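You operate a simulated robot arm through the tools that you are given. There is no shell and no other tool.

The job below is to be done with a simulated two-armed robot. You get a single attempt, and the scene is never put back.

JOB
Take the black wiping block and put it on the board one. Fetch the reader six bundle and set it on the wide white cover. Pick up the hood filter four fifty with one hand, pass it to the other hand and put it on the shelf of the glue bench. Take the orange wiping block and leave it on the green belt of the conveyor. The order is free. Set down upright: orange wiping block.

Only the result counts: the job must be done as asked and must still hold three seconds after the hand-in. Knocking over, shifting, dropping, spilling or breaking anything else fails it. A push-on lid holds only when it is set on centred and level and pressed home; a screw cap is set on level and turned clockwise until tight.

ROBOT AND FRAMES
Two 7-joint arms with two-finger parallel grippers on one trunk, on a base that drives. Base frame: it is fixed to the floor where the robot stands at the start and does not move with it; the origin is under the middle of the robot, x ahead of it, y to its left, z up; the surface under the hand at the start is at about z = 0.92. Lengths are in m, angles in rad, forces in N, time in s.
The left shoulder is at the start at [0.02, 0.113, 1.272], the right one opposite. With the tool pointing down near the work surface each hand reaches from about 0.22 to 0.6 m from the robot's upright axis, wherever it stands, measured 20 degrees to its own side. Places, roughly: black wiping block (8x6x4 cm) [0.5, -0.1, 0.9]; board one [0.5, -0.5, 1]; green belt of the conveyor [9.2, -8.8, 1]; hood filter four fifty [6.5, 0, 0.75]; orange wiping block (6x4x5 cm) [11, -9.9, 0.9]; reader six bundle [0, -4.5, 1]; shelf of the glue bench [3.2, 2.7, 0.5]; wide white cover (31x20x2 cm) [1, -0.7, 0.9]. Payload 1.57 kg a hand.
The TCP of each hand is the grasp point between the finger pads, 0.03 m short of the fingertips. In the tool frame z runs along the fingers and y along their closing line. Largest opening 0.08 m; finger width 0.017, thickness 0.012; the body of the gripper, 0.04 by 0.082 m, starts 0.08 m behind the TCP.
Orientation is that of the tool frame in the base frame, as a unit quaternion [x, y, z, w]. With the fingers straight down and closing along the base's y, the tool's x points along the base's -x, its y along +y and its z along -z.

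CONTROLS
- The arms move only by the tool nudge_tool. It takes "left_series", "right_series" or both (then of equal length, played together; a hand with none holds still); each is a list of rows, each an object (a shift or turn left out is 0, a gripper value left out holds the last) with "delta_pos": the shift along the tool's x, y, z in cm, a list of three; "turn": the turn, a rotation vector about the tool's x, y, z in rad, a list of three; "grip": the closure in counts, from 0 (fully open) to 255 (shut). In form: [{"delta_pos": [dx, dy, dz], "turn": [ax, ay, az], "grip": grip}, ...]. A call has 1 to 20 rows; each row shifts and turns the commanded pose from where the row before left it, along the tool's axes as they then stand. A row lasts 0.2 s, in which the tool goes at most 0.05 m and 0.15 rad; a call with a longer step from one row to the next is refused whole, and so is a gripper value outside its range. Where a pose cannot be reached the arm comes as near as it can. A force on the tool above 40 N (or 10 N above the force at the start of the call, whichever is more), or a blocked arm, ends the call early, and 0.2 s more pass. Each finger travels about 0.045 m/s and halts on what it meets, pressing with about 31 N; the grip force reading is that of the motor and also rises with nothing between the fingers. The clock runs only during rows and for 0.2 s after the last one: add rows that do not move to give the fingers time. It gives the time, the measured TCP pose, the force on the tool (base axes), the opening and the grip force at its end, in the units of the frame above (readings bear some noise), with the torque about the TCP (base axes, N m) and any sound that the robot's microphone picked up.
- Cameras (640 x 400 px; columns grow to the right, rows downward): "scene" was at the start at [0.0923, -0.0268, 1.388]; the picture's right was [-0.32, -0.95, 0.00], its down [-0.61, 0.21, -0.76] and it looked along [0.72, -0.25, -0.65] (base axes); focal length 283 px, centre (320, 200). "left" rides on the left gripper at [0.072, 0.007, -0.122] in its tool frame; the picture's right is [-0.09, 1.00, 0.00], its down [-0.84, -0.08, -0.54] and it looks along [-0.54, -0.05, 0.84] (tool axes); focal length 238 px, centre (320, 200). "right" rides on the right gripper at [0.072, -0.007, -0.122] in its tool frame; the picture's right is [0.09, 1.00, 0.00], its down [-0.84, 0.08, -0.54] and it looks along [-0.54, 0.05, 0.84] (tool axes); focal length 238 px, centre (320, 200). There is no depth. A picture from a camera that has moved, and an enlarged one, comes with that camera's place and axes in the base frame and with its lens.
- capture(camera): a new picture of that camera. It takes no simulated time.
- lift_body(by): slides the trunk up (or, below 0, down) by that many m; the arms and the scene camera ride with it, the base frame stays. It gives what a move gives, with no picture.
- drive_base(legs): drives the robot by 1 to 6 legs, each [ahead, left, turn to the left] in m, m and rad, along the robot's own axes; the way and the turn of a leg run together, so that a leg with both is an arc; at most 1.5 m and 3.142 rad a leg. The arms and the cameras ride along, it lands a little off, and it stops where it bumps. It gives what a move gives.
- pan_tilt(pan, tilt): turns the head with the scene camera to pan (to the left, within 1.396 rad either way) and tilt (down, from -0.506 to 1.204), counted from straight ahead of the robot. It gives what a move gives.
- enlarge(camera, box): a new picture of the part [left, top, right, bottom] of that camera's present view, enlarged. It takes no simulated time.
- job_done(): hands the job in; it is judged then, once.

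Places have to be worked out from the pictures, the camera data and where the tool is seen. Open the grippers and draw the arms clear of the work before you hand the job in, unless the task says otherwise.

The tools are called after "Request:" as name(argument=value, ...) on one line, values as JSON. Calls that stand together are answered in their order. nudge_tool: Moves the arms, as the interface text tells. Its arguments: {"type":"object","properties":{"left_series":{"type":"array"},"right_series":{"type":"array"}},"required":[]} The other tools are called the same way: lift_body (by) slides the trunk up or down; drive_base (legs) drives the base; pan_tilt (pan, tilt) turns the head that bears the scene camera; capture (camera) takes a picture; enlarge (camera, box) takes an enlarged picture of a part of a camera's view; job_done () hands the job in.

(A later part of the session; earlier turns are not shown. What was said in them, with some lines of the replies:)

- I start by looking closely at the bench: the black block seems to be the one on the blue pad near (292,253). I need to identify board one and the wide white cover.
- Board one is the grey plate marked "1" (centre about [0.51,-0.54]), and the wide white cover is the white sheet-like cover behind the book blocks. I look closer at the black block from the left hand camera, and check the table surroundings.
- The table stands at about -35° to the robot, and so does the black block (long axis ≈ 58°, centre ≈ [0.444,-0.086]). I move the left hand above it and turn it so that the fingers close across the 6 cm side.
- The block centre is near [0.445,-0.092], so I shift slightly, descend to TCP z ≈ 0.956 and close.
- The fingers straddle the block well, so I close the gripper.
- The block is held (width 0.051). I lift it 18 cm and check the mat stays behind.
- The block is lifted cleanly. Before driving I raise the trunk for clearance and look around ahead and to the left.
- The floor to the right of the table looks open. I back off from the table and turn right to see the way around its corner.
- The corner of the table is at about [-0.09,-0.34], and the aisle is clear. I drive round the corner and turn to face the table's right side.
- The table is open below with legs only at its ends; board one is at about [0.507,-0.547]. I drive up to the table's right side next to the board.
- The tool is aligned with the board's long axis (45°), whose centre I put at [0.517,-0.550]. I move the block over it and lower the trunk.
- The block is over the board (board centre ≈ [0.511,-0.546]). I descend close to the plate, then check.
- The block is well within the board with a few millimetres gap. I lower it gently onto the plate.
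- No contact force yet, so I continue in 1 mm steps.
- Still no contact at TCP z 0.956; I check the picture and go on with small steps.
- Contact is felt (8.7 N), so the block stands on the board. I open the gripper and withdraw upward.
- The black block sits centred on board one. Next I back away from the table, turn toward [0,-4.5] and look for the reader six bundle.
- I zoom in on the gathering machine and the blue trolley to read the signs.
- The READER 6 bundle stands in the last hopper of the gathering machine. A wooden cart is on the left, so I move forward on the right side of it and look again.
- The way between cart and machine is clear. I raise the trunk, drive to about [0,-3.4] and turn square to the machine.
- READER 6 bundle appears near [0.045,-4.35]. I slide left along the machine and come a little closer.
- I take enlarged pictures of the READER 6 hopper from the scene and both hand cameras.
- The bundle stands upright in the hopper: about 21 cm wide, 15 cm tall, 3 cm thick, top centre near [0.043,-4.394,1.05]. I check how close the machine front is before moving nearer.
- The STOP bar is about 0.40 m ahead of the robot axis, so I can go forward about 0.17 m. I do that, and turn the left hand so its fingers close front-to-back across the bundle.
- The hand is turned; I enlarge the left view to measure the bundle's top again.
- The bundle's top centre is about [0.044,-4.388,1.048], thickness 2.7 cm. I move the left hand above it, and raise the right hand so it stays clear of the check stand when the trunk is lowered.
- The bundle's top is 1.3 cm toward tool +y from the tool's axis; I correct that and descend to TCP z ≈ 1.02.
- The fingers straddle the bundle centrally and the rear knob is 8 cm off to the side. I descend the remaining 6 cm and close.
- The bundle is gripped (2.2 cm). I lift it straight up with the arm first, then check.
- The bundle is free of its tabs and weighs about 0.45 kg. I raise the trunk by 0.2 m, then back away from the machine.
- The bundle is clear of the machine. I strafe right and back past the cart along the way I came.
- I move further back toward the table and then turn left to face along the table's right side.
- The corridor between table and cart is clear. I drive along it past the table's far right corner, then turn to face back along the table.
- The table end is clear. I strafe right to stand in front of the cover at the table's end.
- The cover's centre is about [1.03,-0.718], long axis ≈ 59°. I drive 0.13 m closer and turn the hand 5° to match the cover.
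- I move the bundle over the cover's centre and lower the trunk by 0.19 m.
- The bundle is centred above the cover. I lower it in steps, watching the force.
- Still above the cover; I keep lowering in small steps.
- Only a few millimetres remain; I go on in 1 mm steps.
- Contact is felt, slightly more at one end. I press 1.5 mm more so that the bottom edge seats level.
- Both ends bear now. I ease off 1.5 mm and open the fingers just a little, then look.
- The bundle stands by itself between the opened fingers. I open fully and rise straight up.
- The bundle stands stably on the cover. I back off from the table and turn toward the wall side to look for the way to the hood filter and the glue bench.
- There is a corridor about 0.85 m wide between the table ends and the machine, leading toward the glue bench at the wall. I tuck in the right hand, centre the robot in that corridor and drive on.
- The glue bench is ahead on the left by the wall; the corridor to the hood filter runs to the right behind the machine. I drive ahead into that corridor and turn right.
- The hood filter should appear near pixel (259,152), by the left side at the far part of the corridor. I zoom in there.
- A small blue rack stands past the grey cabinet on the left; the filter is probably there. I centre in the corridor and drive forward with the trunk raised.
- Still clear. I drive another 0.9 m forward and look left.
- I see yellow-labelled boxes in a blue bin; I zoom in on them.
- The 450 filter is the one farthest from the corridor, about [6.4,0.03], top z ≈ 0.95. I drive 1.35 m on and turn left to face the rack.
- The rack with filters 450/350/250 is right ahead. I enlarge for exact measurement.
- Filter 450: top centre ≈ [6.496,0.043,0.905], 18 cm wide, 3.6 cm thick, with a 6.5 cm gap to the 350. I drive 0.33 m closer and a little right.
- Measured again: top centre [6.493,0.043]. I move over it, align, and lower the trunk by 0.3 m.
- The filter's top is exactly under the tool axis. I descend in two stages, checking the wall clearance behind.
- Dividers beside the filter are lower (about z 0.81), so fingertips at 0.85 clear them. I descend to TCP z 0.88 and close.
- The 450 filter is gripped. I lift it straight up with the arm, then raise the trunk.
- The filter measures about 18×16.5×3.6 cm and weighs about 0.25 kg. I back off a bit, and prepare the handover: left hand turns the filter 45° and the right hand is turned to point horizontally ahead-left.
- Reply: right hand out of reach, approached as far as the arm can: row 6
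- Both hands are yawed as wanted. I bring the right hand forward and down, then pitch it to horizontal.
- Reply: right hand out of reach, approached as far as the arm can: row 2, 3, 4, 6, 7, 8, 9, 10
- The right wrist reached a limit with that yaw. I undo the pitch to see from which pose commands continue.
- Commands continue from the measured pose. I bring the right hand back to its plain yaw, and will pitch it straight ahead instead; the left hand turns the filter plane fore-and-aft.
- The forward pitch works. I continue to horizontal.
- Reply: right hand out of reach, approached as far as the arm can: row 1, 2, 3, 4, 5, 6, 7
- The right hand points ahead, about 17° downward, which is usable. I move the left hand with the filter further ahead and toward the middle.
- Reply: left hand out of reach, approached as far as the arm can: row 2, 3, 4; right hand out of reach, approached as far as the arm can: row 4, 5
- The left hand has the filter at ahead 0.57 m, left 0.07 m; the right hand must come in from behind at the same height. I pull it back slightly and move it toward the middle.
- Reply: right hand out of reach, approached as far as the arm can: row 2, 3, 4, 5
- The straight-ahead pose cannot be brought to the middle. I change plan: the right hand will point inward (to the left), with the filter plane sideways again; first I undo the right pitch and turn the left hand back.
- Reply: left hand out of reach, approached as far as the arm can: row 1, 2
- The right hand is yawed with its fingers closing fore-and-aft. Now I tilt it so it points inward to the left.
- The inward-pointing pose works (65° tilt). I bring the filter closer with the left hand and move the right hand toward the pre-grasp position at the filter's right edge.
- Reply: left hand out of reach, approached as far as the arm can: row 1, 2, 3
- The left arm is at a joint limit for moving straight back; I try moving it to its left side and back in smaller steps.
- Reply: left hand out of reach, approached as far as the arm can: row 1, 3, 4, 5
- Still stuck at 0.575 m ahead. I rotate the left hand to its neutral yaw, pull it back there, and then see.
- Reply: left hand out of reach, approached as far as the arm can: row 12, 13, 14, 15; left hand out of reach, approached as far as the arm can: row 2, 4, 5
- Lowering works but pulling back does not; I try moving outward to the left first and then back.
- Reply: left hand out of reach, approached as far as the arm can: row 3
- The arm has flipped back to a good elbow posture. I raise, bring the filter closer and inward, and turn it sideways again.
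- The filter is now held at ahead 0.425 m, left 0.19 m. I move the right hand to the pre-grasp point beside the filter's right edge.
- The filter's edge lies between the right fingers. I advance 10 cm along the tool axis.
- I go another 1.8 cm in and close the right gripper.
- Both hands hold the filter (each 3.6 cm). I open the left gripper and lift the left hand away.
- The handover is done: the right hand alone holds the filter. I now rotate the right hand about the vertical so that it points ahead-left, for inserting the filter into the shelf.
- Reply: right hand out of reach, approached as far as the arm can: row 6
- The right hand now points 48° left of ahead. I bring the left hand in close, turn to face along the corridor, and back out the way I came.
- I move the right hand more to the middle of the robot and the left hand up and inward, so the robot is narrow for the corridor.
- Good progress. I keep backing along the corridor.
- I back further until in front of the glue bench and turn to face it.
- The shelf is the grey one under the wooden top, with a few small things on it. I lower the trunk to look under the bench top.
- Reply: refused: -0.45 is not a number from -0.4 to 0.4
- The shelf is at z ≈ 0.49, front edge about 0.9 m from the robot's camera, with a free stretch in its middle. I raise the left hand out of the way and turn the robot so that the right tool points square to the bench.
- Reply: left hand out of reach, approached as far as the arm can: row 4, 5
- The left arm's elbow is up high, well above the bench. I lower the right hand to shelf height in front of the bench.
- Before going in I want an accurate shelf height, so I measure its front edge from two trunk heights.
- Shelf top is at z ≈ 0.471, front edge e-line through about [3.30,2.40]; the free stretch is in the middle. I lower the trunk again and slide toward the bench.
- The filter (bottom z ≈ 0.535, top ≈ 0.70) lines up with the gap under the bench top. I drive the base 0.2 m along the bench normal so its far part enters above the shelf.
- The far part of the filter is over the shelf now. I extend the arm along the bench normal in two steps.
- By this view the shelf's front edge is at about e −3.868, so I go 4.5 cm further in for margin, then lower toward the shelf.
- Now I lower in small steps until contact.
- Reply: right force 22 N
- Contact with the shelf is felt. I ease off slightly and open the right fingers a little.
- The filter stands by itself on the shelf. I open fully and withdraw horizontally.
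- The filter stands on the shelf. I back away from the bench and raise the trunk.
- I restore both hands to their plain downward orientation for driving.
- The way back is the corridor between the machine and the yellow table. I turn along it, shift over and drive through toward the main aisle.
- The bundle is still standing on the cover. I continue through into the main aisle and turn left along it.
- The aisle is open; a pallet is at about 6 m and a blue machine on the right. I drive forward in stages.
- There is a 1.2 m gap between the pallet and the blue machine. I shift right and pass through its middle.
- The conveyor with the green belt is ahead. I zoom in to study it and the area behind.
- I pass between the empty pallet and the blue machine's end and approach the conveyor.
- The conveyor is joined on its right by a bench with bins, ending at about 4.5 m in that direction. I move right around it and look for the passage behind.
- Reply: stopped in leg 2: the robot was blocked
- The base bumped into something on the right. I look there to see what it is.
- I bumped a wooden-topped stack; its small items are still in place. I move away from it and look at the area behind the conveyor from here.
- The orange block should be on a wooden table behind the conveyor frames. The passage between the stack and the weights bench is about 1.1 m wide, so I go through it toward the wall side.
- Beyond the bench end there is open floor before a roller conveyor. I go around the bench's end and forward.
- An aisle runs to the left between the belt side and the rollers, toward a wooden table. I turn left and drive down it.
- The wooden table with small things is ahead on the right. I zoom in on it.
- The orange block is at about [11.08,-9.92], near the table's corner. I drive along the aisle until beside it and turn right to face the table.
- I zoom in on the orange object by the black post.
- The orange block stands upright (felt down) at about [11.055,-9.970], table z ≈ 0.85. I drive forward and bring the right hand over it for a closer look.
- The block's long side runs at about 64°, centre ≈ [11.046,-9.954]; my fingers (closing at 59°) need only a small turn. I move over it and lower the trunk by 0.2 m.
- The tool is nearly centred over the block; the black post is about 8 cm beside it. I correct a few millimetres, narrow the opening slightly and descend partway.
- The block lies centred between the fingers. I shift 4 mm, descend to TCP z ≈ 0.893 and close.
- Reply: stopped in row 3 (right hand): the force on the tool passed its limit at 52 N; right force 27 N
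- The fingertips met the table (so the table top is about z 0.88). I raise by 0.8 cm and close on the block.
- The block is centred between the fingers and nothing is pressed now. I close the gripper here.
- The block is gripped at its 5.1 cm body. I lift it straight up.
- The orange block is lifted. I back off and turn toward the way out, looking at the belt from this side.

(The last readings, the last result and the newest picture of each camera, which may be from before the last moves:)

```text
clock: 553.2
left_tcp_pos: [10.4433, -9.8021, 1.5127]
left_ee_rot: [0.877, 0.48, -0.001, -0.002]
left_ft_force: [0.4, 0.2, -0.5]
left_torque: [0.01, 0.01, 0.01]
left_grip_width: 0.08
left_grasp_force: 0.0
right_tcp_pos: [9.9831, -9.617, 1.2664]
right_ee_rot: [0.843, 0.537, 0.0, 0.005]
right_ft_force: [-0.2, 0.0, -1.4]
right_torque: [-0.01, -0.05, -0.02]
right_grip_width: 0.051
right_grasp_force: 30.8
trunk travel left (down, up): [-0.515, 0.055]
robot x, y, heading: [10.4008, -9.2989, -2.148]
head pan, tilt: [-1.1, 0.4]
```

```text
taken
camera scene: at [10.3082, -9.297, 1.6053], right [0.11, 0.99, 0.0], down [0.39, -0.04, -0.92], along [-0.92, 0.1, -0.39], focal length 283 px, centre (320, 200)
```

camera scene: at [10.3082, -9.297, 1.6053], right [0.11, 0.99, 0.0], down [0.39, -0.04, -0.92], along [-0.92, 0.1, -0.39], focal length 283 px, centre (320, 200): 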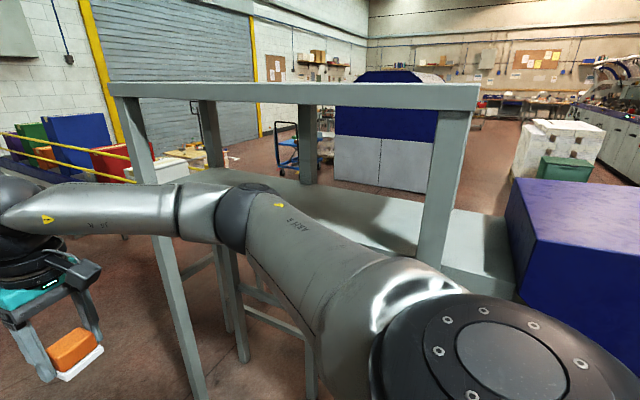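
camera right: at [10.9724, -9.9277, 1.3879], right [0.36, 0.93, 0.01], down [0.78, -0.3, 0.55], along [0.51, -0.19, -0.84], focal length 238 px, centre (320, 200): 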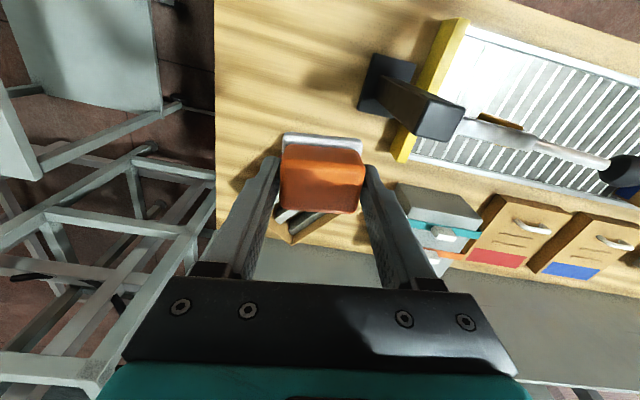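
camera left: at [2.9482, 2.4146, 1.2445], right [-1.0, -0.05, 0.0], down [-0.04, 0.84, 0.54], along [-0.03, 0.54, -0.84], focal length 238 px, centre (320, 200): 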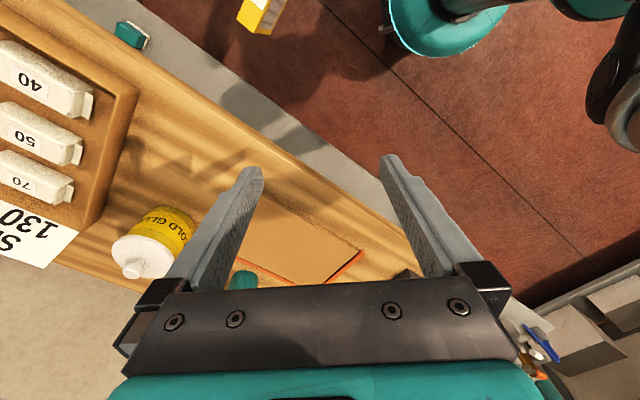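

A frame stands between here and the belt. I drive on along the aisle and look at the belt again from further along.

Request:
drive_base(legs=[[0.9, -0.05, -0.02]])

Request:
capture(camera="scene")

Request:
capture(camera="right")

```text
clock: 558.0
left_tcp_pos: [9.872, -10.5322, 1.5134]
left_ee_rot: [0.884, 0.467, -0.002, -0.002]
left_ft_force: [0.1, -1.3, 1.0]
left_torque: [-0.01, 0.0, -0.01]
left_grip_width: 0.08
left_grasp_force: 0.0
right_tcp_pos: [9.4188, -10.3329, 1.2671]
right_ee_rot: [0.852, 0.524, 0.0, 0.006]
right_ft_force: [0.3, 0.1, -0.6]
right_torque: [0.03, -0.01, 0.03]
right_grip_width: 0.0509
right_grasp_force: 30.7
trunk travel left (down, up): [-0.515, 0.055]
robot x, y, heading: [9.8524, -10.0274, -2.181]
head pan, tilt: [-1.1, 0.4]
```

```text
taken
camera scene: at [9.7541, -10.0221, 1.6053], right [0.14, 0.99, 0.0], down [0.39, -0.05, -0.92], along [-0.91, 0.13, -0.39], focal length 283 px, centre (320, 200)
```

scene: 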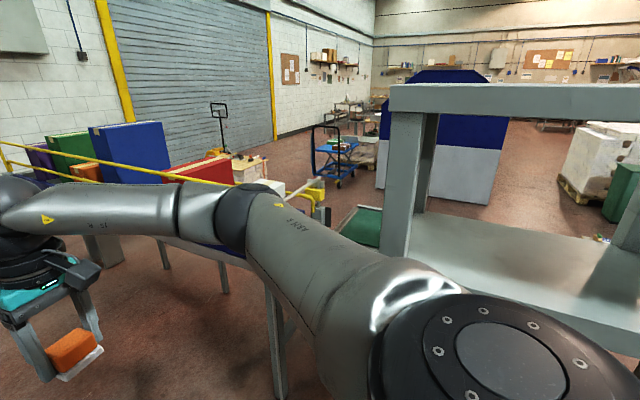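

```text
taken
camera right: at [9.4452, -10.2643, 1.388], right [0.93, -0.37, 0.01], down [-0.31, -0.78, 0.55], along [-0.19, -0.51, -0.84], focal length 238 px, centre (320, 200)
```

right: 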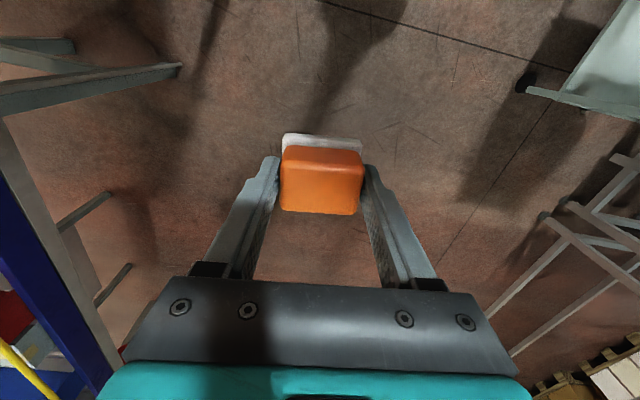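

The right end of the green belt is free of the frame and can be reached from this aisle. I move abreast of it and turn to face it.

Request:
drive_base(legs=[[0.55, 0.1, 0], [0, 0, -1.57]])

Request:
pan_tilt(pan=0.1, tilt=0.6)

Request:
capture(camera="scene")

```text
clock: 565.1
left_tcp_pos: [9.108, -10.5614, 1.5129]
left_ee_rot: [0.954, -0.298, 0.0, -0.001]
left_ft_force: [0.4, 0.8, 0.6]
left_torque: [-0.02, 0.01, 0.01]
left_grip_width: 0.0799
left_grasp_force: 0.1
right_tcp_pos: [9.3101, -10.1087, 1.2655]
right_ee_rot: [0.972, -0.235, -0.003, 0.004]
right_ft_force: [0.5, 0.3, -0.9]
right_torque: [-0.01, 0.03, 0.01]
right_grip_width: 0.0509
right_grasp_force: 31.4
trunk travel left (down, up): [-0.515, 0.055]
robot x, y, heading: [9.6117, -10.5415, 2.522]
head pan, tilt: [-1.1, 0.4]
```

```text
clock: 566.5
left_tcp_pos: [9.1071, -10.5623, 1.5133]
left_ee_rot: [0.955, -0.298, 0.001, -0.001]
left_ft_force: [0.7, -0.2, -0.3]
left_torque: [0.0, -0.01, 0.0]
left_grip_width: 0.0798
left_grasp_force: 0.0
right_tcp_pos: [9.3097, -10.109, 1.2646]
right_ee_rot: [0.972, -0.235, -0.004, 0.003]
right_ft_force: [0.1, 0.5, -0.6]
right_torque: [-0.01, -0.01, -0.02]
right_grip_width: 0.0512
right_grasp_force: 31.2
trunk travel left (down, up): [-0.515, 0.055]
robot x, y, heading: [9.6103, -10.5375, 2.523]
head pan, tilt: [0.099, 0.6]
```

```text
taken
camera scene: at [9.5293, -10.491, 1.5871], right [0.49, 0.87, 0.0], down [0.49, -0.28, -0.83], along [-0.72, 0.41, -0.56], focal length 283 px, centre (320, 200)
```

scene: 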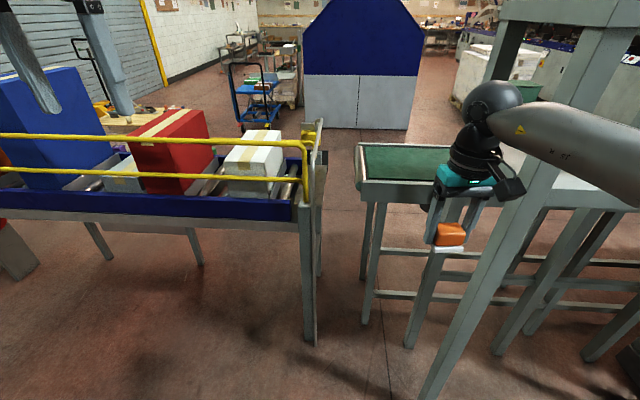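

The frame beside the belt leaves too little room for the right elbow here, so I go back around to the open front side of the conveyor. I strafe along the aisle first.

Request:
drive_base(legs=[[-0.3, 0, 0.01], [0, 1.4, 0], [0, 1.4, 0], [0, 0.5, 0]])

Request:
pan_tilt(pan=0.3, tilt=0.5)

Request:
capture(camera="scene")

```text
clock: 584.3
left_tcp_pos: [7.452, -13.4385, 1.5137]
left_ee_rot: [0.955, -0.298, 0.001, -0.001]
left_ft_force: [-0.6, -0.1, 0.5]
left_torque: [0.03, -0.02, 0.0]
left_grip_width: 0.0804
left_grasp_force: 0.1
right_tcp_pos: [7.6525, -12.9856, 1.2658]
right_ee_rot: [0.972, -0.233, -0.004, 0.004]
right_ft_force: [-0.4, 0.2, -0.4]
right_torque: [-0.03, 0.01, 0.01]
right_grip_width: 0.0511
right_grasp_force: 31.3
trunk travel left (down, up): [-0.515, 0.055]
robot x, y, heading: [7.9523, -13.4175, 2.526]
head pan, tilt: [0.099, 0.6]
```

```text
clock: 585.0
left_tcp_pos: [7.4517, -13.4384, 1.5129]
left_ee_rot: [0.955, -0.297, 0.0, -0.001]
left_ft_force: [0.2, -0.1, 0.1]
left_torque: [0.02, 0.02, -0.01]
left_grip_width: 0.0802
left_grasp_force: 0.0
right_tcp_pos: [7.653, -12.9855, 1.2663]
right_ee_rot: [0.972, -0.234, -0.003, 0.005]
right_ft_force: [-0.3, 0.1, -0.9]
right_torque: [-0.02, -0.04, 0.0]
right_grip_width: 0.051
right_grasp_force: 30.8
trunk travel left (down, up): [-0.515, 0.055]
robot x, y, heading: [7.9594, -13.4155, 2.526]
head pan, tilt: [0.3, 0.499]
```

```text
taken
camera scene: at [7.8632, -13.382, 1.5962], right [0.31, 0.95, 0.0], down [0.46, -0.15, -0.88], along [-0.83, 0.27, -0.48], focal length 283 px, centre (320, 200)
```

scene: 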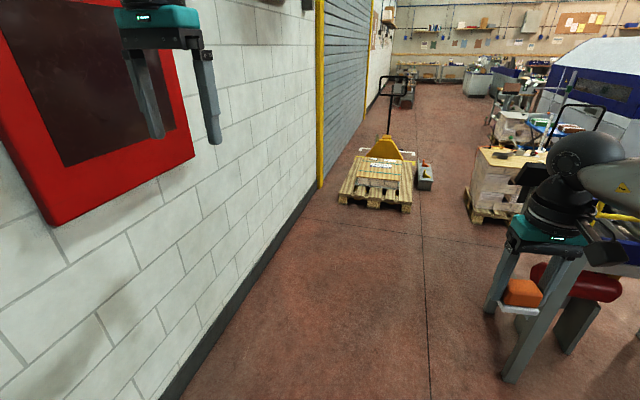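

I shift a bit more toward the wall and drive forward past the bench's end.

Request:
drive_base(legs=[[0.0, 0.14, 0.01], [1.2, 0, 0], [1.12, 0, 0]])

Request:
pan_tilt(pan=-0.9, tilt=0.6)

Request:
capture(camera="scene")

Request:
pan_tilt(pan=-0.2, tilt=0.8)

Request:
capture(camera="scene")

```text
clock: 597.3
left_tcp_pos: [5.4551, -12.2629, 1.5137]
left_ee_rot: [0.956, -0.294, 0.0, -0.001]
left_ft_force: [0.4, -0.3, -0.6]
left_torque: [-0.03, 0.0, 0.01]
left_grip_width: 0.0801
left_grasp_force: 0.0
right_tcp_pos: [5.6523, -11.809, 1.266]
right_ee_rot: [0.973, -0.229, -0.003, 0.004]
right_ft_force: [-0.7, -0.5, -0.4]
right_torque: [0.0, -0.01, 0.0]
right_grip_width: 0.0511
right_grasp_force: 31.0
trunk travel left (down, up): [-0.515, 0.055]
robot x, y, heading: [5.9613, -12.239, 2.532]
head pan, tilt: [0.3, 0.499]
```

```text
clock: 598.7
left_tcp_pos: [5.4547, -12.264, 1.5135]
left_ee_rot: [0.956, -0.294, 0.0, 0.0]
left_ft_force: [-0.1, -0.1, -0.3]
left_torque: [0.02, 0.0, 0.02]
left_grip_width: 0.08
left_grasp_force: 0.1
right_tcp_pos: [5.6524, -11.8091, 1.2663]
right_ee_rot: [0.973, -0.229, -0.003, 0.004]
right_ft_force: [0.4, -0.6, -0.9]
right_torque: [0.01, 0.0, 0.01]
right_grip_width: 0.0513
right_grasp_force: 31.3
trunk travel left (down, up): [-0.515, 0.055]
robot x, y, heading: [5.9579, -12.2379, 2.537]
head pan, tilt: [-0.901, 0.6]
```

```text
taken
camera scene: at [5.947, -12.1437, 1.5871], right [1.0, 0.06, 0.0], down [0.04, -0.56, -0.83], along [-0.05, 0.82, -0.56], focal length 283 px, centre (320, 200)
```

scene: 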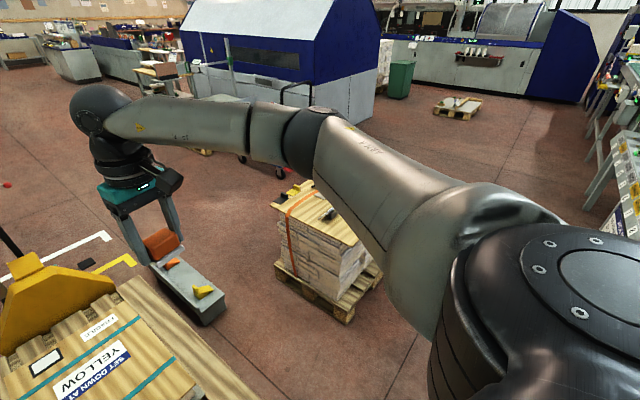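

```text
clock: 599.8
left_tcp_pos: [5.455, -12.2633, 1.5142]
left_ee_rot: [0.956, -0.294, 0.001, -0.001]
left_ft_force: [0.8, -0.3, -0.4]
left_torque: [-0.02, 0.02, 0.0]
left_grip_width: 0.08
left_grasp_force: 0.0
right_tcp_pos: [5.6522, -11.8084, 1.2664]
right_ee_rot: [0.973, -0.23, -0.003, 0.003]
right_ft_force: [-0.8, 0.6, -0.7]
right_torque: [0.0, 0.01, 0.0]
right_grip_width: 0.0512
right_grasp_force: 30.5
trunk travel left (down, up): [-0.515, 0.055]
robot x, y, heading: [5.9544, -12.2411, 2.542]
head pan, tilt: [-0.201, 0.799]
```

```text
taken
camera scene: at [5.897, -12.1735, 1.5702], right [0.72, 0.69, 0.0], down [0.49, -0.52, -0.7], along [-0.48, 0.5, -0.72], focal length 283 px, centre (320, 200)
```

scene: 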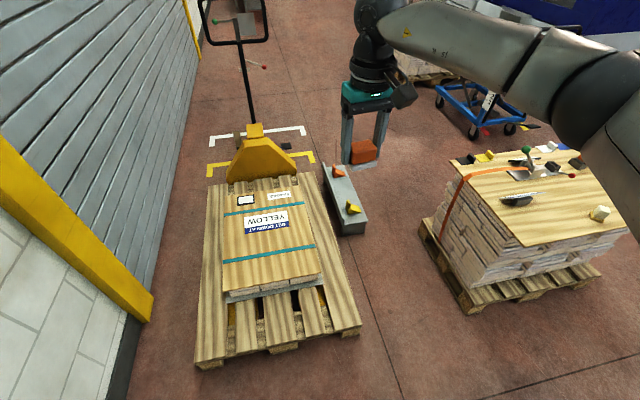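

The stack and its tools look undisturbed. I strafe right through the passage, then go to the open floor in front of the belt and turn round to face it.

Request:
drive_base(legs=[[0.0, -1.4, -0.01], [0, -1.1, 0], [0.5, -0.8, 0], [0, 0, 3.14]])

Request:
pan_tilt(pan=0.0, tilt=0.6)

Request:
capture(camera="scene")

```text
clock: 623.8
left_tcp_pos: [8.0063, -9.281, 1.5139]
left_ee_rot: [0.297, 0.955, -0.001, 0.0]
left_ft_force: [-0.7, -1.2, 0.0]
left_torque: [-0.01, 0.01, -0.01]
left_grip_width: 0.0801
left_grasp_force: 0.0
right_tcp_pos: [7.8046, -9.7353, 1.2654]
right_ee_rot: [0.233, 0.972, 0.004, 0.003]
right_ft_force: [-0.5, 1.0, -0.5]
right_torque: [-0.01, -0.01, -0.01]
right_grip_width: 0.051
right_grasp_force: 30.8
trunk travel left (down, up): [-0.515, 0.055]
robot x, y, heading: [7.5027, -9.3041, -0.611]
head pan, tilt: [-0.201, 0.799]
```

```text
clock: 624.5
left_tcp_pos: [8.0056, -9.2811, 1.5136]
left_ee_rot: [0.298, 0.955, 0.0, 0.0]
left_ft_force: [0.2, 0.2, 0.9]
left_torque: [0.02, -0.01, -0.01]
left_grip_width: 0.08
left_grasp_force: 0.1
right_tcp_pos: [7.8059, -9.735, 1.2662]
right_ee_rot: [0.234, 0.972, 0.004, 0.003]
right_ft_force: [-0.1, 0.2, -0.6]
right_torque: [-0.02, 0.03, 0.01]
right_grip_width: 0.051
right_grasp_force: 31.0
trunk travel left (down, up): [-0.515, 0.055]
robot x, y, heading: [7.5001, -9.3024, -0.613]
head pan, tilt: [0.0, 0.6]
```

```text
taken
camera scene: at [7.5842, -9.3595, 1.587], right [-0.58, -0.82, 0.0], down [-0.46, 0.33, -0.82], along [0.67, -0.48, -0.57], focal length 283 px, centre (320, 200)
```

scene: 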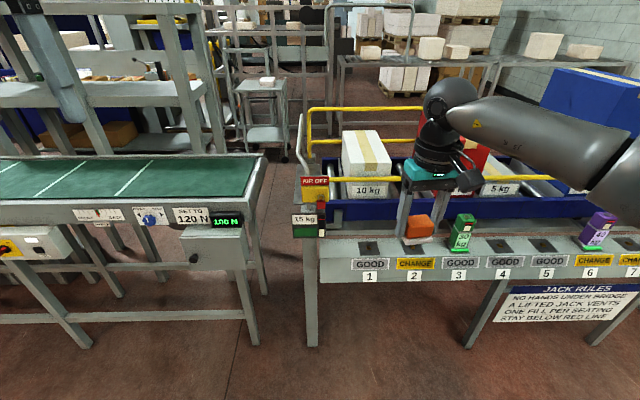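

The belt is at z ≈ 1.0, its front edge at n ≈ 12.45. I move left in front of it and come close between its control boxes.

Request:
drive_base(legs=[[0.0, 0.87, 0], [0.4, 0, 0]])

Request:
pan_tilt(pan=-0.1, tilt=0.9)

Request:
capture(camera="scene")

Request:
capture(camera="right")

```text
clock: 631.2
left_tcp_pos: [8.8356, -8.8054, 1.5143]
left_ee_rot: [0.302, 0.953, -0.001, 0.0]
left_ft_force: [0.4, 0.8, 0.1]
left_torque: [-0.01, 0.02, 0.0]
left_grip_width: 0.0802
left_grasp_force: 0.0
right_tcp_pos: [8.6284, -9.2573, 1.266]
right_ee_rot: [0.239, 0.971, 0.003, 0.003]
right_ft_force: [0.8, 0.2, -0.5]
right_torque: [0.02, -0.03, -0.03]
right_grip_width: 0.0511
right_grasp_force: 30.9
trunk travel left (down, up): [-0.515, 0.055]
robot x, y, heading: [8.3292, -8.822, -0.63]
head pan, tilt: [0.0, 0.6]
```

```text
clock: 632.0
left_tcp_pos: [8.8347, -8.805, 1.5135]
left_ee_rot: [0.302, 0.953, -0.001, -0.001]
left_ft_force: [-1.0, -0.1, -0.3]
left_torque: [0.02, 0.01, 0.01]
left_grip_width: 0.0799
left_grasp_force: 0.0
right_tcp_pos: [8.6292, -9.2571, 1.2651]
right_ee_rot: [0.24, 0.971, 0.004, 0.004]
right_ft_force: [0.3, -0.5, -0.7]
right_torque: [0.03, 0.01, 0.0]
right_grip_width: 0.0511
right_grasp_force: 31.7
trunk travel left (down, up): [-0.515, 0.055]
robot x, y, heading: [8.3318, -8.8209, -0.626]
head pan, tilt: [-0.099, 0.901]
```

```text
taken
camera scene: at [8.3965, -8.8764, 1.5624], right [-0.66, -0.75, 0.0], down [-0.59, 0.52, -0.62], along [0.47, -0.41, -0.78], focal length 283 px, centre (320, 200)
```

scene: 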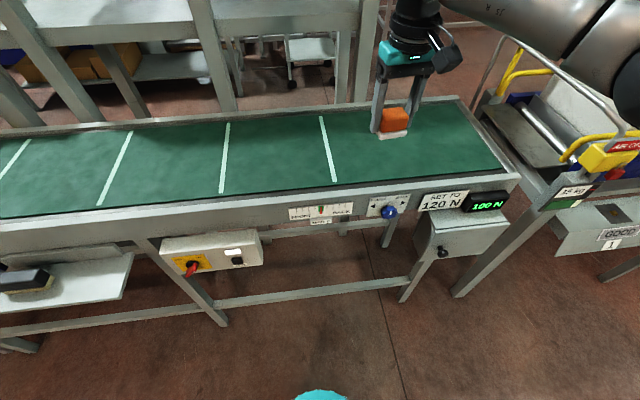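

```text
taken
camera right: at [8.5609, -9.2292, 1.3881], right [0.38, 0.92, 0.01], down [0.77, -0.32, 0.55], along [0.51, -0.2, -0.84], focal length 238 px, centre (320, 200)
```

right: 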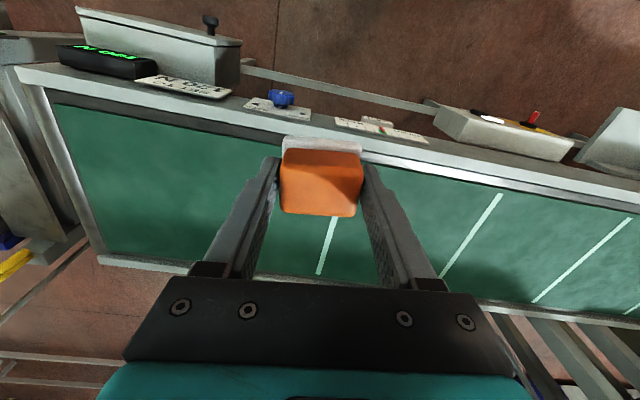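

The belt is clear here. I drive 0.12 m closer and extend the hand so the block is over the middle of the belt.

Request:
drive_base(legs=[[0.12, 0, 0.01]])

Request:
nudge_tool(right_series=[{"delta_pos": [-3, 0, 0]}, {"delta_pos": [-3, 0, 0]}, {"delta_pos": [-1.5, 0, 0]}, {}])

Request:
capture(camera="right")

Request:
capture(camera="scene")

```text
clock: 633.2
left_tcp_pos: [8.9322, -8.8723, 1.5137]
left_ee_rot: [0.3, 0.954, -0.001, -0.001]
left_ft_force: [-0.5, 0.6, 1.0]
left_torque: [-0.01, 0.0, 0.03]
left_grip_width: 0.0801
left_grasp_force: 0.1
right_tcp_pos: [8.7293, -9.3245, 1.2661]
right_ee_rot: [0.236, 0.972, 0.004, 0.004]
right_ft_force: [-0.4, -0.5, -1.0]
right_torque: [0.01, -0.01, 0.02]
right_grip_width: 0.0511
right_grasp_force: 30.9
trunk travel left (down, up): [-0.515, 0.055]
robot x, y, heading: [8.4259, -8.8913, -0.622]
head pan, tilt: [-0.099, 0.901]
```

```text
clock: 634.2
left_tcp_pos: [8.9316, -8.8733, 1.5146]
left_ee_rot: [0.301, 0.954, -0.002, 0.0]
left_ft_force: [-0.1, 0.6, -0.6]
left_torque: [0.07, -0.02, -0.01]
left_grip_width: 0.08
left_grasp_force: 0.1
right_tcp_pos: [8.7961, -9.3596, 1.2683]
right_ee_rot: [0.235, 0.972, 0.003, 0.003]
right_ft_force: [-0.4, -0.2, -1.9]
right_torque: [0.0, 0.01, 0.01]
right_grip_width: 0.0512
right_grasp_force: 30.8
trunk travel left (down, up): [-0.515, 0.055]
robot x, y, heading: [8.4306, -8.8924, -0.62]
head pan, tilt: [-0.099, 0.901]
```

```text
taken
camera right: at [8.7283, -9.3328, 1.3887], right [0.37, 0.93, 0.01], down [0.77, -0.32, 0.55], along [0.51, -0.2, -0.84], focal length 238 px, centre (320, 200)
```

right: 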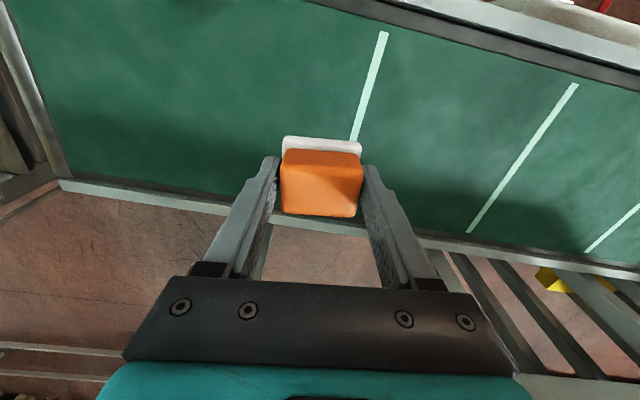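

```text
taken
camera scene: at [8.4946, -8.9466, 1.5623], right [-0.66, -0.75, 0.0], down [-0.59, 0.52, -0.62], along [0.47, -0.41, -0.78], focal length 283 px, centre (320, 200)
```

scene: 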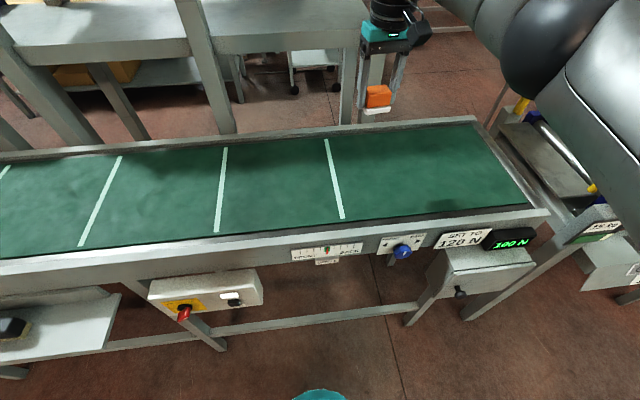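

The block is over the belt, about 12 cm in from its front edge. I move 2.5 cm further, lower the trunk, and then descend gently.

Request:
nudge_tool(right_series=[{"delta_pos": [-2.5, 0, 0]}, {}])

Request:
lift_body(by=-0.15)

Request:
nudge_tool(right_series=[{"delta_pos": [0, 0, 2]}, {"delta_pos": [0, 0, 1.5]}, {"delta_pos": [0, 0, 0.5]}, {}])

Request:
capture(camera="right")

Request:
enlarge(camera="scene", box=[300, 20, 500, 200])

```text
clock: 634.9
left_tcp_pos: [8.9316, -8.872, 1.5135]
left_ee_rot: [0.3, 0.954, -0.001, -0.001]
left_ft_force: [1.0, -0.4, 0.6]
left_torque: [0.02, -0.03, 0.0]
left_grip_width: 0.0799
left_grasp_force: 0.1
right_tcp_pos: [8.807, -9.3556, 1.2692]
right_ee_rot: [0.236, 0.972, 0.003, 0.004]
right_ft_force: [-0.3, -0.4, -1.1]
right_torque: [-0.02, -0.02, 0.01]
right_grip_width: 0.0509
right_grasp_force: 30.9
right hand out of reach, approached as far as the arm can: row 1
trunk travel left (down, up): [-0.515, 0.055]
robot x, y, heading: [8.4258, -8.889, -0.619]
head pan, tilt: [-0.099, 0.901]
```

```text
clock: 636.6
left_tcp_pos: [8.932, -8.8715, 1.3644]
left_ee_rot: [0.301, 0.954, -0.002, 0.0]
left_ft_force: [0.0, 0.1, 0.2]
left_torque: [0.05, -0.02, 0.0]
left_grip_width: 0.0801
left_grasp_force: 0.0
right_tcp_pos: [8.8071, -9.3551, 1.1192]
right_ee_rot: [0.236, 0.972, 0.002, 0.005]
right_ft_force: [-0.2, 0.7, -0.5]
right_torque: [0.01, 0.02, 0.02]
right_grip_width: 0.0512
right_grasp_force: 30.8
trunk travel left (down, up): [-0.365, 0.205]
robot x, y, heading: [8.4271, -8.8918, -0.626]
head pan, tilt: [-0.099, 0.901]
```

```text
clock: 637.6
left_tcp_pos: [8.9323, -8.8723, 1.3633]
left_ee_rot: [0.3, 0.954, -0.001, 0.0]
left_ft_force: [0.4, 0.4, 0.4]
left_torque: [-0.01, -0.03, -0.02]
left_grip_width: 0.0798
left_grasp_force: 0.1
right_tcp_pos: [8.8083, -9.3565, 1.0785]
right_ee_rot: [0.236, 0.972, 0.004, 0.004]
right_ft_force: [0.4, -0.6, -0.3]
right_torque: [0.02, -0.01, 0.0]
right_grip_width: 0.0512
right_grasp_force: 31.4
trunk travel left (down, up): [-0.365, 0.205]
robot x, y, heading: [8.4264, -8.8886, -0.62]
head pan, tilt: [-0.099, 0.901]
```

```text
taken
camera right: at [8.7395, -9.3289, 1.2015], right [0.37, 0.93, 0.01], down [0.77, -0.32, 0.55], along [0.51, -0.2, -0.84], focal length 238 px, centre (320, 200)
```

right: 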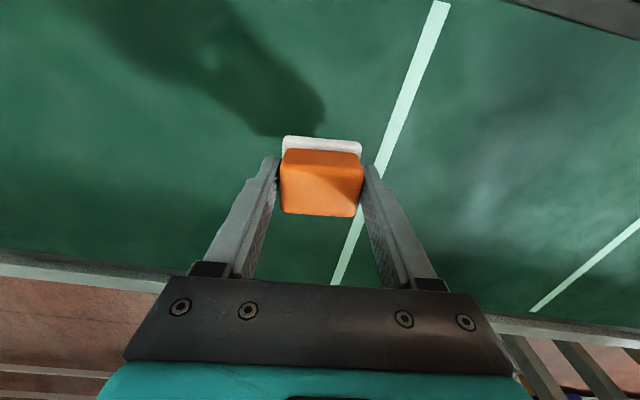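

```text
2.22 times, centred on (400, 110) of scene
camera zoom: at [8.4947, -8.9462, 1.4123], right [-0.66, -0.75, 0.0], down [-0.59, 0.52, -0.62], along [0.47, -0.41, -0.78], focal length 628 px, centre (142, 400)
```

zoom: 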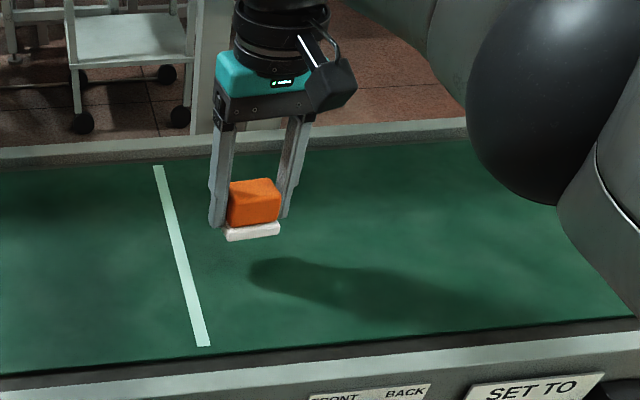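

The felt base reaches about 1 cm below the fingertips. I lower further in small steps.

Request:
nudge_tool(right_series=[{"delta_pos": [0, 0, 0.8]}, {"delta_pos": [0, 0, 0.6]}, {"delta_pos": [0, 0, 0.4]}, {}])

Request:
enlarge(camera="scene", box=[300, 20, 500, 200])

```text
clock: 638.6
left_tcp_pos: [8.9316, -8.8728, 1.3639]
left_ee_rot: [0.3, 0.954, -0.001, 0.0]
left_ft_force: [0.1, 0.1, 0.1]
left_torque: [0.01, 0.02, -0.01]
left_grip_width: 0.0801
left_grasp_force: 0.0
right_tcp_pos: [8.8065, -9.355, 1.0605]
right_ee_rot: [0.235, 0.972, 0.003, 0.006]
right_ft_force: [-0.1, -0.3, -1.6]
right_torque: [-0.02, 0.02, -0.02]
right_grip_width: 0.0511
right_grasp_force: 31.2
trunk travel left (down, up): [-0.365, 0.205]
robot x, y, heading: [8.4268, -8.8894, -0.623]
head pan, tilt: [-0.099, 0.901]
```

```text
2.22 times, centred on (400, 110) of scene
camera zoom: at [8.4947, -8.9462, 1.4123], right [-0.66, -0.75, 0.0], down [-0.59, 0.52, -0.62], along [0.47, -0.41, -0.78], focal length 628 px, centre (142, 400)
```

zoom: 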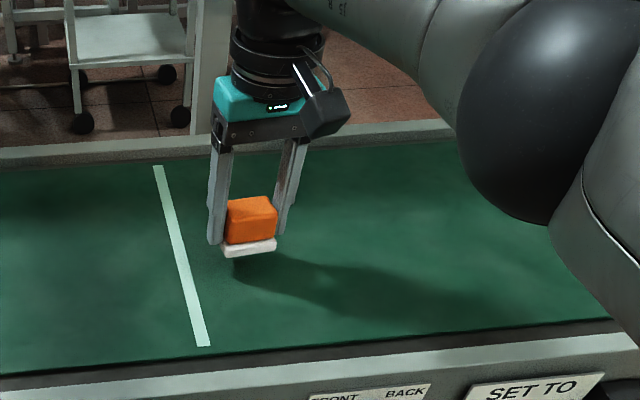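

Request:
nudge_tool(right_series=[{"delta_pos": [0, 0, 0.3]}, {"delta_pos": [0, 0, 0.3]}, {"delta_pos": [0, 0, 0.2]}, {}])

Request:
enlarge(camera="scene", box=[340, 60, 440, 150])

```text
clock: 639.6
left_tcp_pos: [8.932, -8.8713, 1.3638]
left_ee_rot: [0.3, 0.954, -0.001, 0.0]
left_ft_force: [-0.1, 0.0, 0.1]
left_torque: [-0.01, -0.01, -0.01]
left_grip_width: 0.0797
left_grasp_force: 0.0
right_tcp_pos: [8.8062, -9.355, 1.0533]
right_ee_rot: [0.236, 0.972, 0.002, 0.006]
right_ft_force: [-0.4, 0.5, -0.4]
right_torque: [-0.01, 0.01, -0.02]
right_grip_width: 0.0506
right_grasp_force: 30.8
trunk travel left (down, up): [-0.365, 0.205]
robot x, y, heading: [8.43, -8.8949, -0.617]
head pan, tilt: [-0.099, 0.901]
```

```text
4.44 times, centred on (390, 105) of scene
camera zoom: at [8.4947, -8.9462, 1.4123], right [-0.66, -0.75, 0.0], down [-0.59, 0.52, -0.62], along [0.47, -0.41, -0.78], focal length 1256 px, centre (9, 622)
```

zoom: 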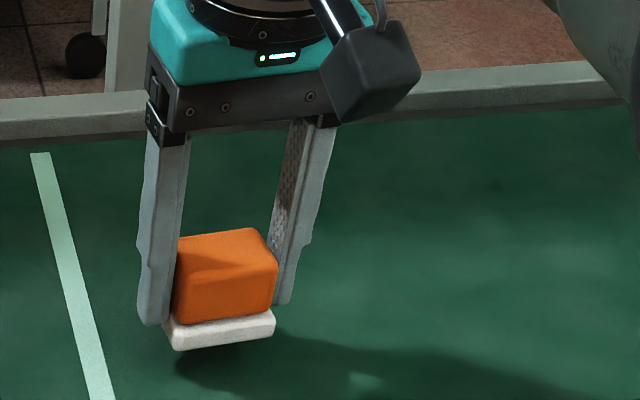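

Request:
nudge_tool(right_series=[{"delta_pos": [0, 0, 0.2]}, {"delta_pos": [0, 0, 0.2]}, {"delta_pos": [0, 0, 0.2]}, {}])

Request:
enlarge(camera="scene", box=[340, 60, 440, 150])

```text
clock: 640.6
left_tcp_pos: [8.9317, -8.8715, 1.3639]
left_ee_rot: [0.3, 0.954, 0.0, 0.0]
left_ft_force: [-0.7, 0.7, -0.1]
left_torque: [0.01, -0.01, 0.01]
left_grip_width: 0.0802
left_grasp_force: 0.1
right_tcp_pos: [8.8062, -9.3537, 1.0475]
right_ee_rot: [0.236, 0.972, 0.002, 0.005]
right_ft_force: [-0.1, 0.3, -0.8]
right_torque: [-0.02, 0.0, 0.01]
right_grip_width: 0.0513
right_grasp_force: 31.3
trunk travel left (down, up): [-0.365, 0.205]
robot x, y, heading: [8.4271, -8.8914, -0.624]
head pan, tilt: [-0.099, 0.901]
```

```text
4.44 times, centred on (390, 105) of scene
camera zoom: at [8.4947, -8.9462, 1.4123], right [-0.66, -0.75, 0.0], down [-0.59, 0.52, -0.62], along [0.47, -0.41, -0.78], focal length 1256 px, centre (9, 622)
```

zoom: 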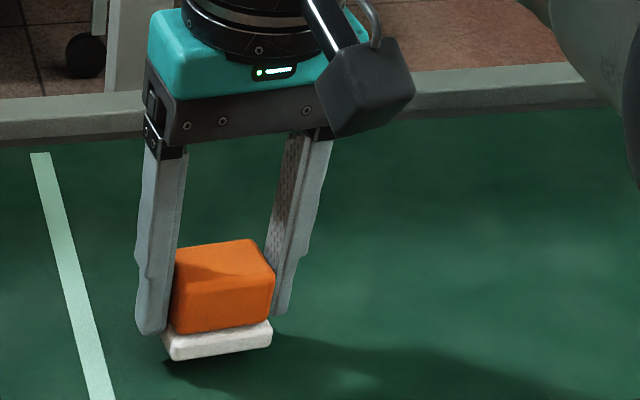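

Request:
nudge_tool(right_series=[{"delta_pos": [0, 0, 0.15]}, {"delta_pos": [0, 0, 0.15]}, {"delta_pos": [0, 0, 0.15]}, {}])

```text
clock: 641.6
left_tcp_pos: [8.932, -8.8721, 1.3633]
left_ee_rot: [0.299, 0.954, -0.001, 0.0]
left_ft_force: [0.3, 1.1, -0.5]
left_torque: [0.03, -0.03, 0.0]
left_grip_width: 0.0803
left_grasp_force: 0.0
right_tcp_pos: [8.8071, -9.3522, 1.0437]
right_ee_rot: [0.237, 0.971, 0.002, 0.005]
right_ft_force: [-0.9, 0.1, -1.2]
right_torque: [0.03, -0.01, -0.02]
right_grip_width: 0.051
right_grasp_force: 31.1
trunk travel left (down, up): [-0.365, 0.205]
robot x, y, heading: [8.4275, -8.8911, -0.622]
head pan, tilt: [-0.099, 0.901]
```

Request:
nudge_tool(right_series=[{"delta_pos": [0, 0, 0.15]}, {"delta_pos": [0, 0, 0.15]}, {"delta_pos": [0, 0, 0.1]}, {}])

Request:
enlarge(camera="scene", box=[340, 60, 440, 150])

```text
clock: 642.6
left_tcp_pos: [8.9315, -8.8727, 1.364]
left_ee_rot: [0.299, 0.954, -0.002, 0.0]
left_ft_force: [0.4, -0.5, -0.1]
left_torque: [-0.07, 0.0, -0.01]
left_grip_width: 0.0803
left_grasp_force: 0.0
right_tcp_pos: [8.8053, -9.3531, 1.0416]
right_ee_rot: [0.236, 0.972, 0.002, 0.005]
right_ft_force: [-0.1, 0.4, 0.0]
right_torque: [-0.01, 0.0, -0.03]
right_grip_width: 0.051
right_grasp_force: 31.1
right hand out of reach, approached as far as the arm can: row 3
trunk travel left (down, up): [-0.365, 0.205]
robot x, y, heading: [8.4264, -8.8919, -0.62]
head pan, tilt: [-0.099, 0.901]
```

```text
4.44 times, centred on (390, 105) of scene
camera zoom: at [8.4947, -8.9462, 1.4123], right [-0.66, -0.75, 0.0], down [-0.59, 0.52, -0.62], along [0.47, -0.41, -0.78], focal length 1256 px, centre (9, 622)
```

zoom: 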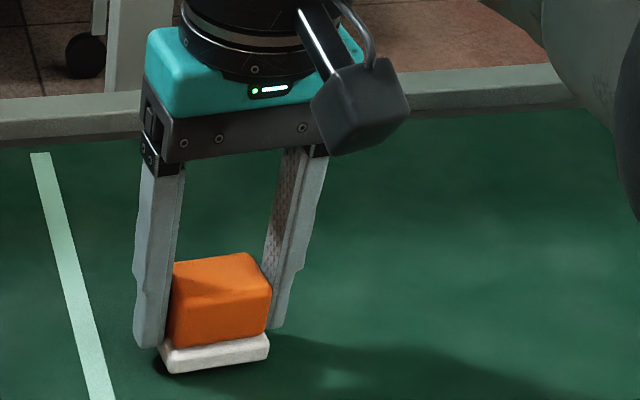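

The arm is at its reach limit, so I draw back 1.5 cm and then lower in 1 mm steps.

Request:
nudge_tool(right_series=[{"delta_pos": [1.5, 0, -0.2]}, {"delta_pos": [0, 0, 0.2]}, {"delta_pos": [0, 0, 0.1]}, {"delta_pos": [0, 0, 0.1]}, {}])

Request:
enlarge(camera="scene", box=[340, 60, 440, 150])

```text
clock: 643.8
left_tcp_pos: [8.9328, -8.8711, 1.3637]
left_ee_rot: [0.3, 0.954, -0.001, 0.0]
left_ft_force: [1.1, -0.1, -0.3]
left_torque: [0.03, -0.02, -0.01]
left_grip_width: 0.0801
left_grasp_force: 0.2
right_tcp_pos: [8.7927, -9.3471, 1.0386]
right_ee_rot: [0.235, 0.972, 0.003, 0.004]
right_ft_force: [0.1, -0.5, 0.4]
right_torque: [-0.01, 0.03, 0.0]
right_grip_width: 0.0512
right_grasp_force: 31.5
trunk travel left (down, up): [-0.365, 0.205]
robot x, y, heading: [8.4308, -8.8898, -0.619]
head pan, tilt: [-0.099, 0.901]
```

```text
4.44 times, centred on (390, 105) of scene
camera zoom: at [8.4946, -8.9463, 1.4123], right [-0.66, -0.75, 0.0], down [-0.59, 0.52, -0.62], along [0.47, -0.41, -0.78], focal length 1256 px, centre (9, 622)
```

zoom: 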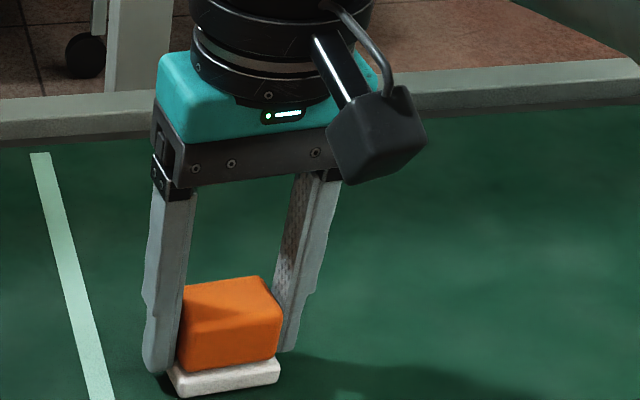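

Request:
nudge_tool(right_series=[{"delta_pos": [0, 0, 0.1]}, {"delta_pos": [0, 0, 0.1]}, {"delta_pos": [0, 0, 0.1]}, {}])

```text
clock: 644.8
left_tcp_pos: [8.9315, -8.8705, 1.3637]
left_ee_rot: [0.299, 0.954, -0.001, 0.0]
left_ft_force: [-1.1, -0.8, 0.4]
left_torque: [0.0, -0.01, -0.01]
left_grip_width: 0.0802
left_grasp_force: 0.0
right_tcp_pos: [8.7921, -9.3451, 1.037]
right_ee_rot: [0.235, 0.972, 0.003, 0.006]
right_ft_force: [1.1, -0.2, 11.3]
right_torque: [-0.17, 0.29, 0.02]
right_grip_width: 0.0513
right_grasp_force: 30.8
trunk travel left (down, up): [-0.365, 0.205]
robot x, y, heading: [8.4261, -8.8911, -0.619]
head pan, tilt: [-0.099, 0.901]
```

Contact is felt (11 N). I open the fingers and rise straight up.

Request:
nudge_tool(right_series=[{"grip": 60}, {}, {}, {}, {"delta_pos": [0, 0, -1]}, {"delta_pos": [0, 0, -3]}, {"delta_pos": [0, 0, -4]}, {"delta_pos": [0, 0, -4]}, {"delta_pos": [2, 0, -3], "grip": 0}, {}])

Request:
capture(camera="scene")

Request:
capture(camera="right")

```text
clock: 647.0
left_tcp_pos: [8.933, -8.8715, 1.3632]
left_ee_rot: [0.299, 0.954, -0.002, -0.001]
left_ft_force: [-0.7, 0.2, 0.2]
left_torque: [0.06, 0.0, 0.05]
left_grip_width: 0.08
left_grasp_force: 0.0
right_tcp_pos: [8.7725, -9.3376, 1.1846]
right_ee_rot: [0.236, 0.972, 0.003, 0.004]
right_ft_force: [-0.7, 0.8, 0.4]
right_torque: [0.01, 0.03, 0.0]
right_grip_width: 0.0801
right_grasp_force: 0.0
trunk travel left (down, up): [-0.365, 0.205]
robot x, y, heading: [8.4284, -8.8899, -0.619]
head pan, tilt: [-0.099, 0.901]
```

```text
taken
camera scene: at [8.4954, -8.946, 1.4123], right [-0.66, -0.75, 0.0], down [-0.59, 0.52, -0.62], along [0.47, -0.41, -0.78], focal length 283 px, centre (320, 200)
```

scene: 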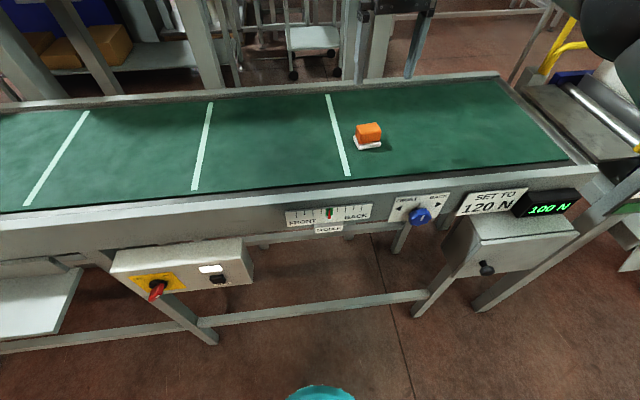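

```text
taken
camera right: at [8.7056, -9.3111, 1.3072], right [0.37, 0.93, 0.01], down [0.77, -0.32, 0.55], along [0.51, -0.2, -0.84], focal length 238 px, centre (320, 200)
```

right: 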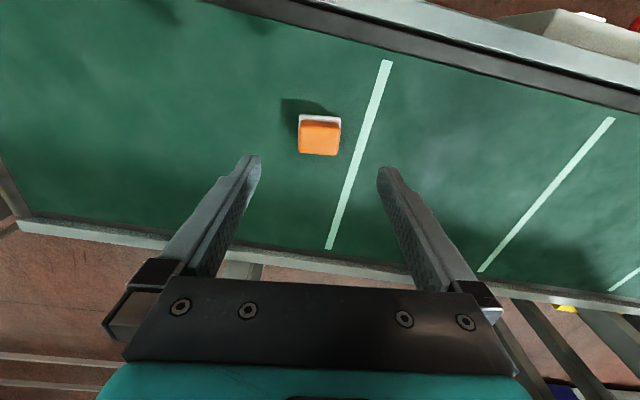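

The orange block stands upright on the green belt. I back away from the conveyor so both arms are clear.

Request:
drive_base(legs=[[-0.5, 0, 0]])

Request:
pan_tilt(pan=-0.1, tilt=0.6)

Request:
capture(camera="scene")

```text
clock: 649.9
left_tcp_pos: [8.5333, -8.5898, 1.3643]
left_ee_rot: [0.305, 0.952, -0.001, -0.001]
left_ft_force: [0.4, 0.6, 0.6]
left_torque: [-0.04, -0.03, 0.01]
left_grip_width: 0.0803
left_grasp_force: 0.0
right_tcp_pos: [8.3699, -9.0541, 1.1853]
right_ee_rot: [0.242, 0.97, 0.003, 0.005]
right_ft_force: [-0.5, -0.4, 0.5]
right_torque: [0.01, 0.03, -0.01]
right_grip_width: 0.0798
right_grasp_force: 0.1
trunk travel left (down, up): [-0.365, 0.205]
robot x, y, heading: [8.0279, -8.6039, -0.632]
head pan, tilt: [-0.099, 0.901]
```

```text
clock: 650.7
left_tcp_pos: [8.5342, -8.59, 1.3635]
left_ee_rot: [0.304, 0.953, -0.002, 0.0]
left_ft_force: [-0.4, 0.0, 0.0]
left_torque: [0.02, -0.02, -0.06]
left_grip_width: 0.08
left_grasp_force: 0.2
right_tcp_pos: [8.3704, -9.0538, 1.185]
right_ee_rot: [0.241, 0.971, 0.003, 0.004]
right_ft_force: [-0.4, -0.3, 0.2]
right_torque: [-0.04, 0.0, 0.0]
right_grip_width: 0.0798
right_grasp_force: 0.0
trunk travel left (down, up): [-0.365, 0.205]
robot x, y, heading: [8.0292, -8.6028, -0.636]
head pan, tilt: [-0.099, 0.6]
```

```text
taken
camera scene: at [8.1052, -8.6682, 1.437], right [-0.67, -0.75, 0.0], down [-0.42, 0.38, -0.82], along [0.61, -0.55, -0.57], focal length 283 px, centre (320, 200)
```

scene: 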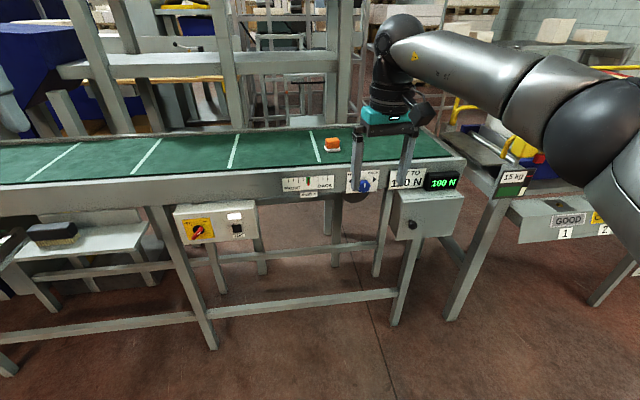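

All four items are in place: the black block on board one, the bundle standing on the wide white cover, the filter on the glue bench shelf, and the orange block upright on the green belt. Both grippers are open and clear, so I hand the job in.

Request:
job_done()

```text
The job is handed in.
```

I've handed the job in. All four items were in place when I last saw them; I don't have the judging result.

- **Black wiping block:** it sits centred on board one.
- **Reader six bundle:** it stands on its long edge in the middle of the wide white cover. It was still standing when I drove past later.
- **Hood filter four fifty:** I picked it up with the left hand, passed it to the right hand in mid-air, and stood it on edge on the glue bench shelf. It is in the free stretch between the small items there.
- **Orange wiping block:** it stands upright, felt side down, on the green belt near the belt's right-hand end as seen from the front.

Two contacts could count against the job:

- **Bumped stack:** on the way to the conveyor the base bumped a wooden-topped paper stack and stopped. In later pictures the stack and the tools on it looked undisturbed.
- **Orange block pickup:** the right hand stopped once at 52 N, above its 40 N limit. I think the fingertips touched the table, but I couldn't confirm it. The box and black post beside the block looked unmoved afterwards.

Both grippers were open and the arms clear of the work at hand-in.
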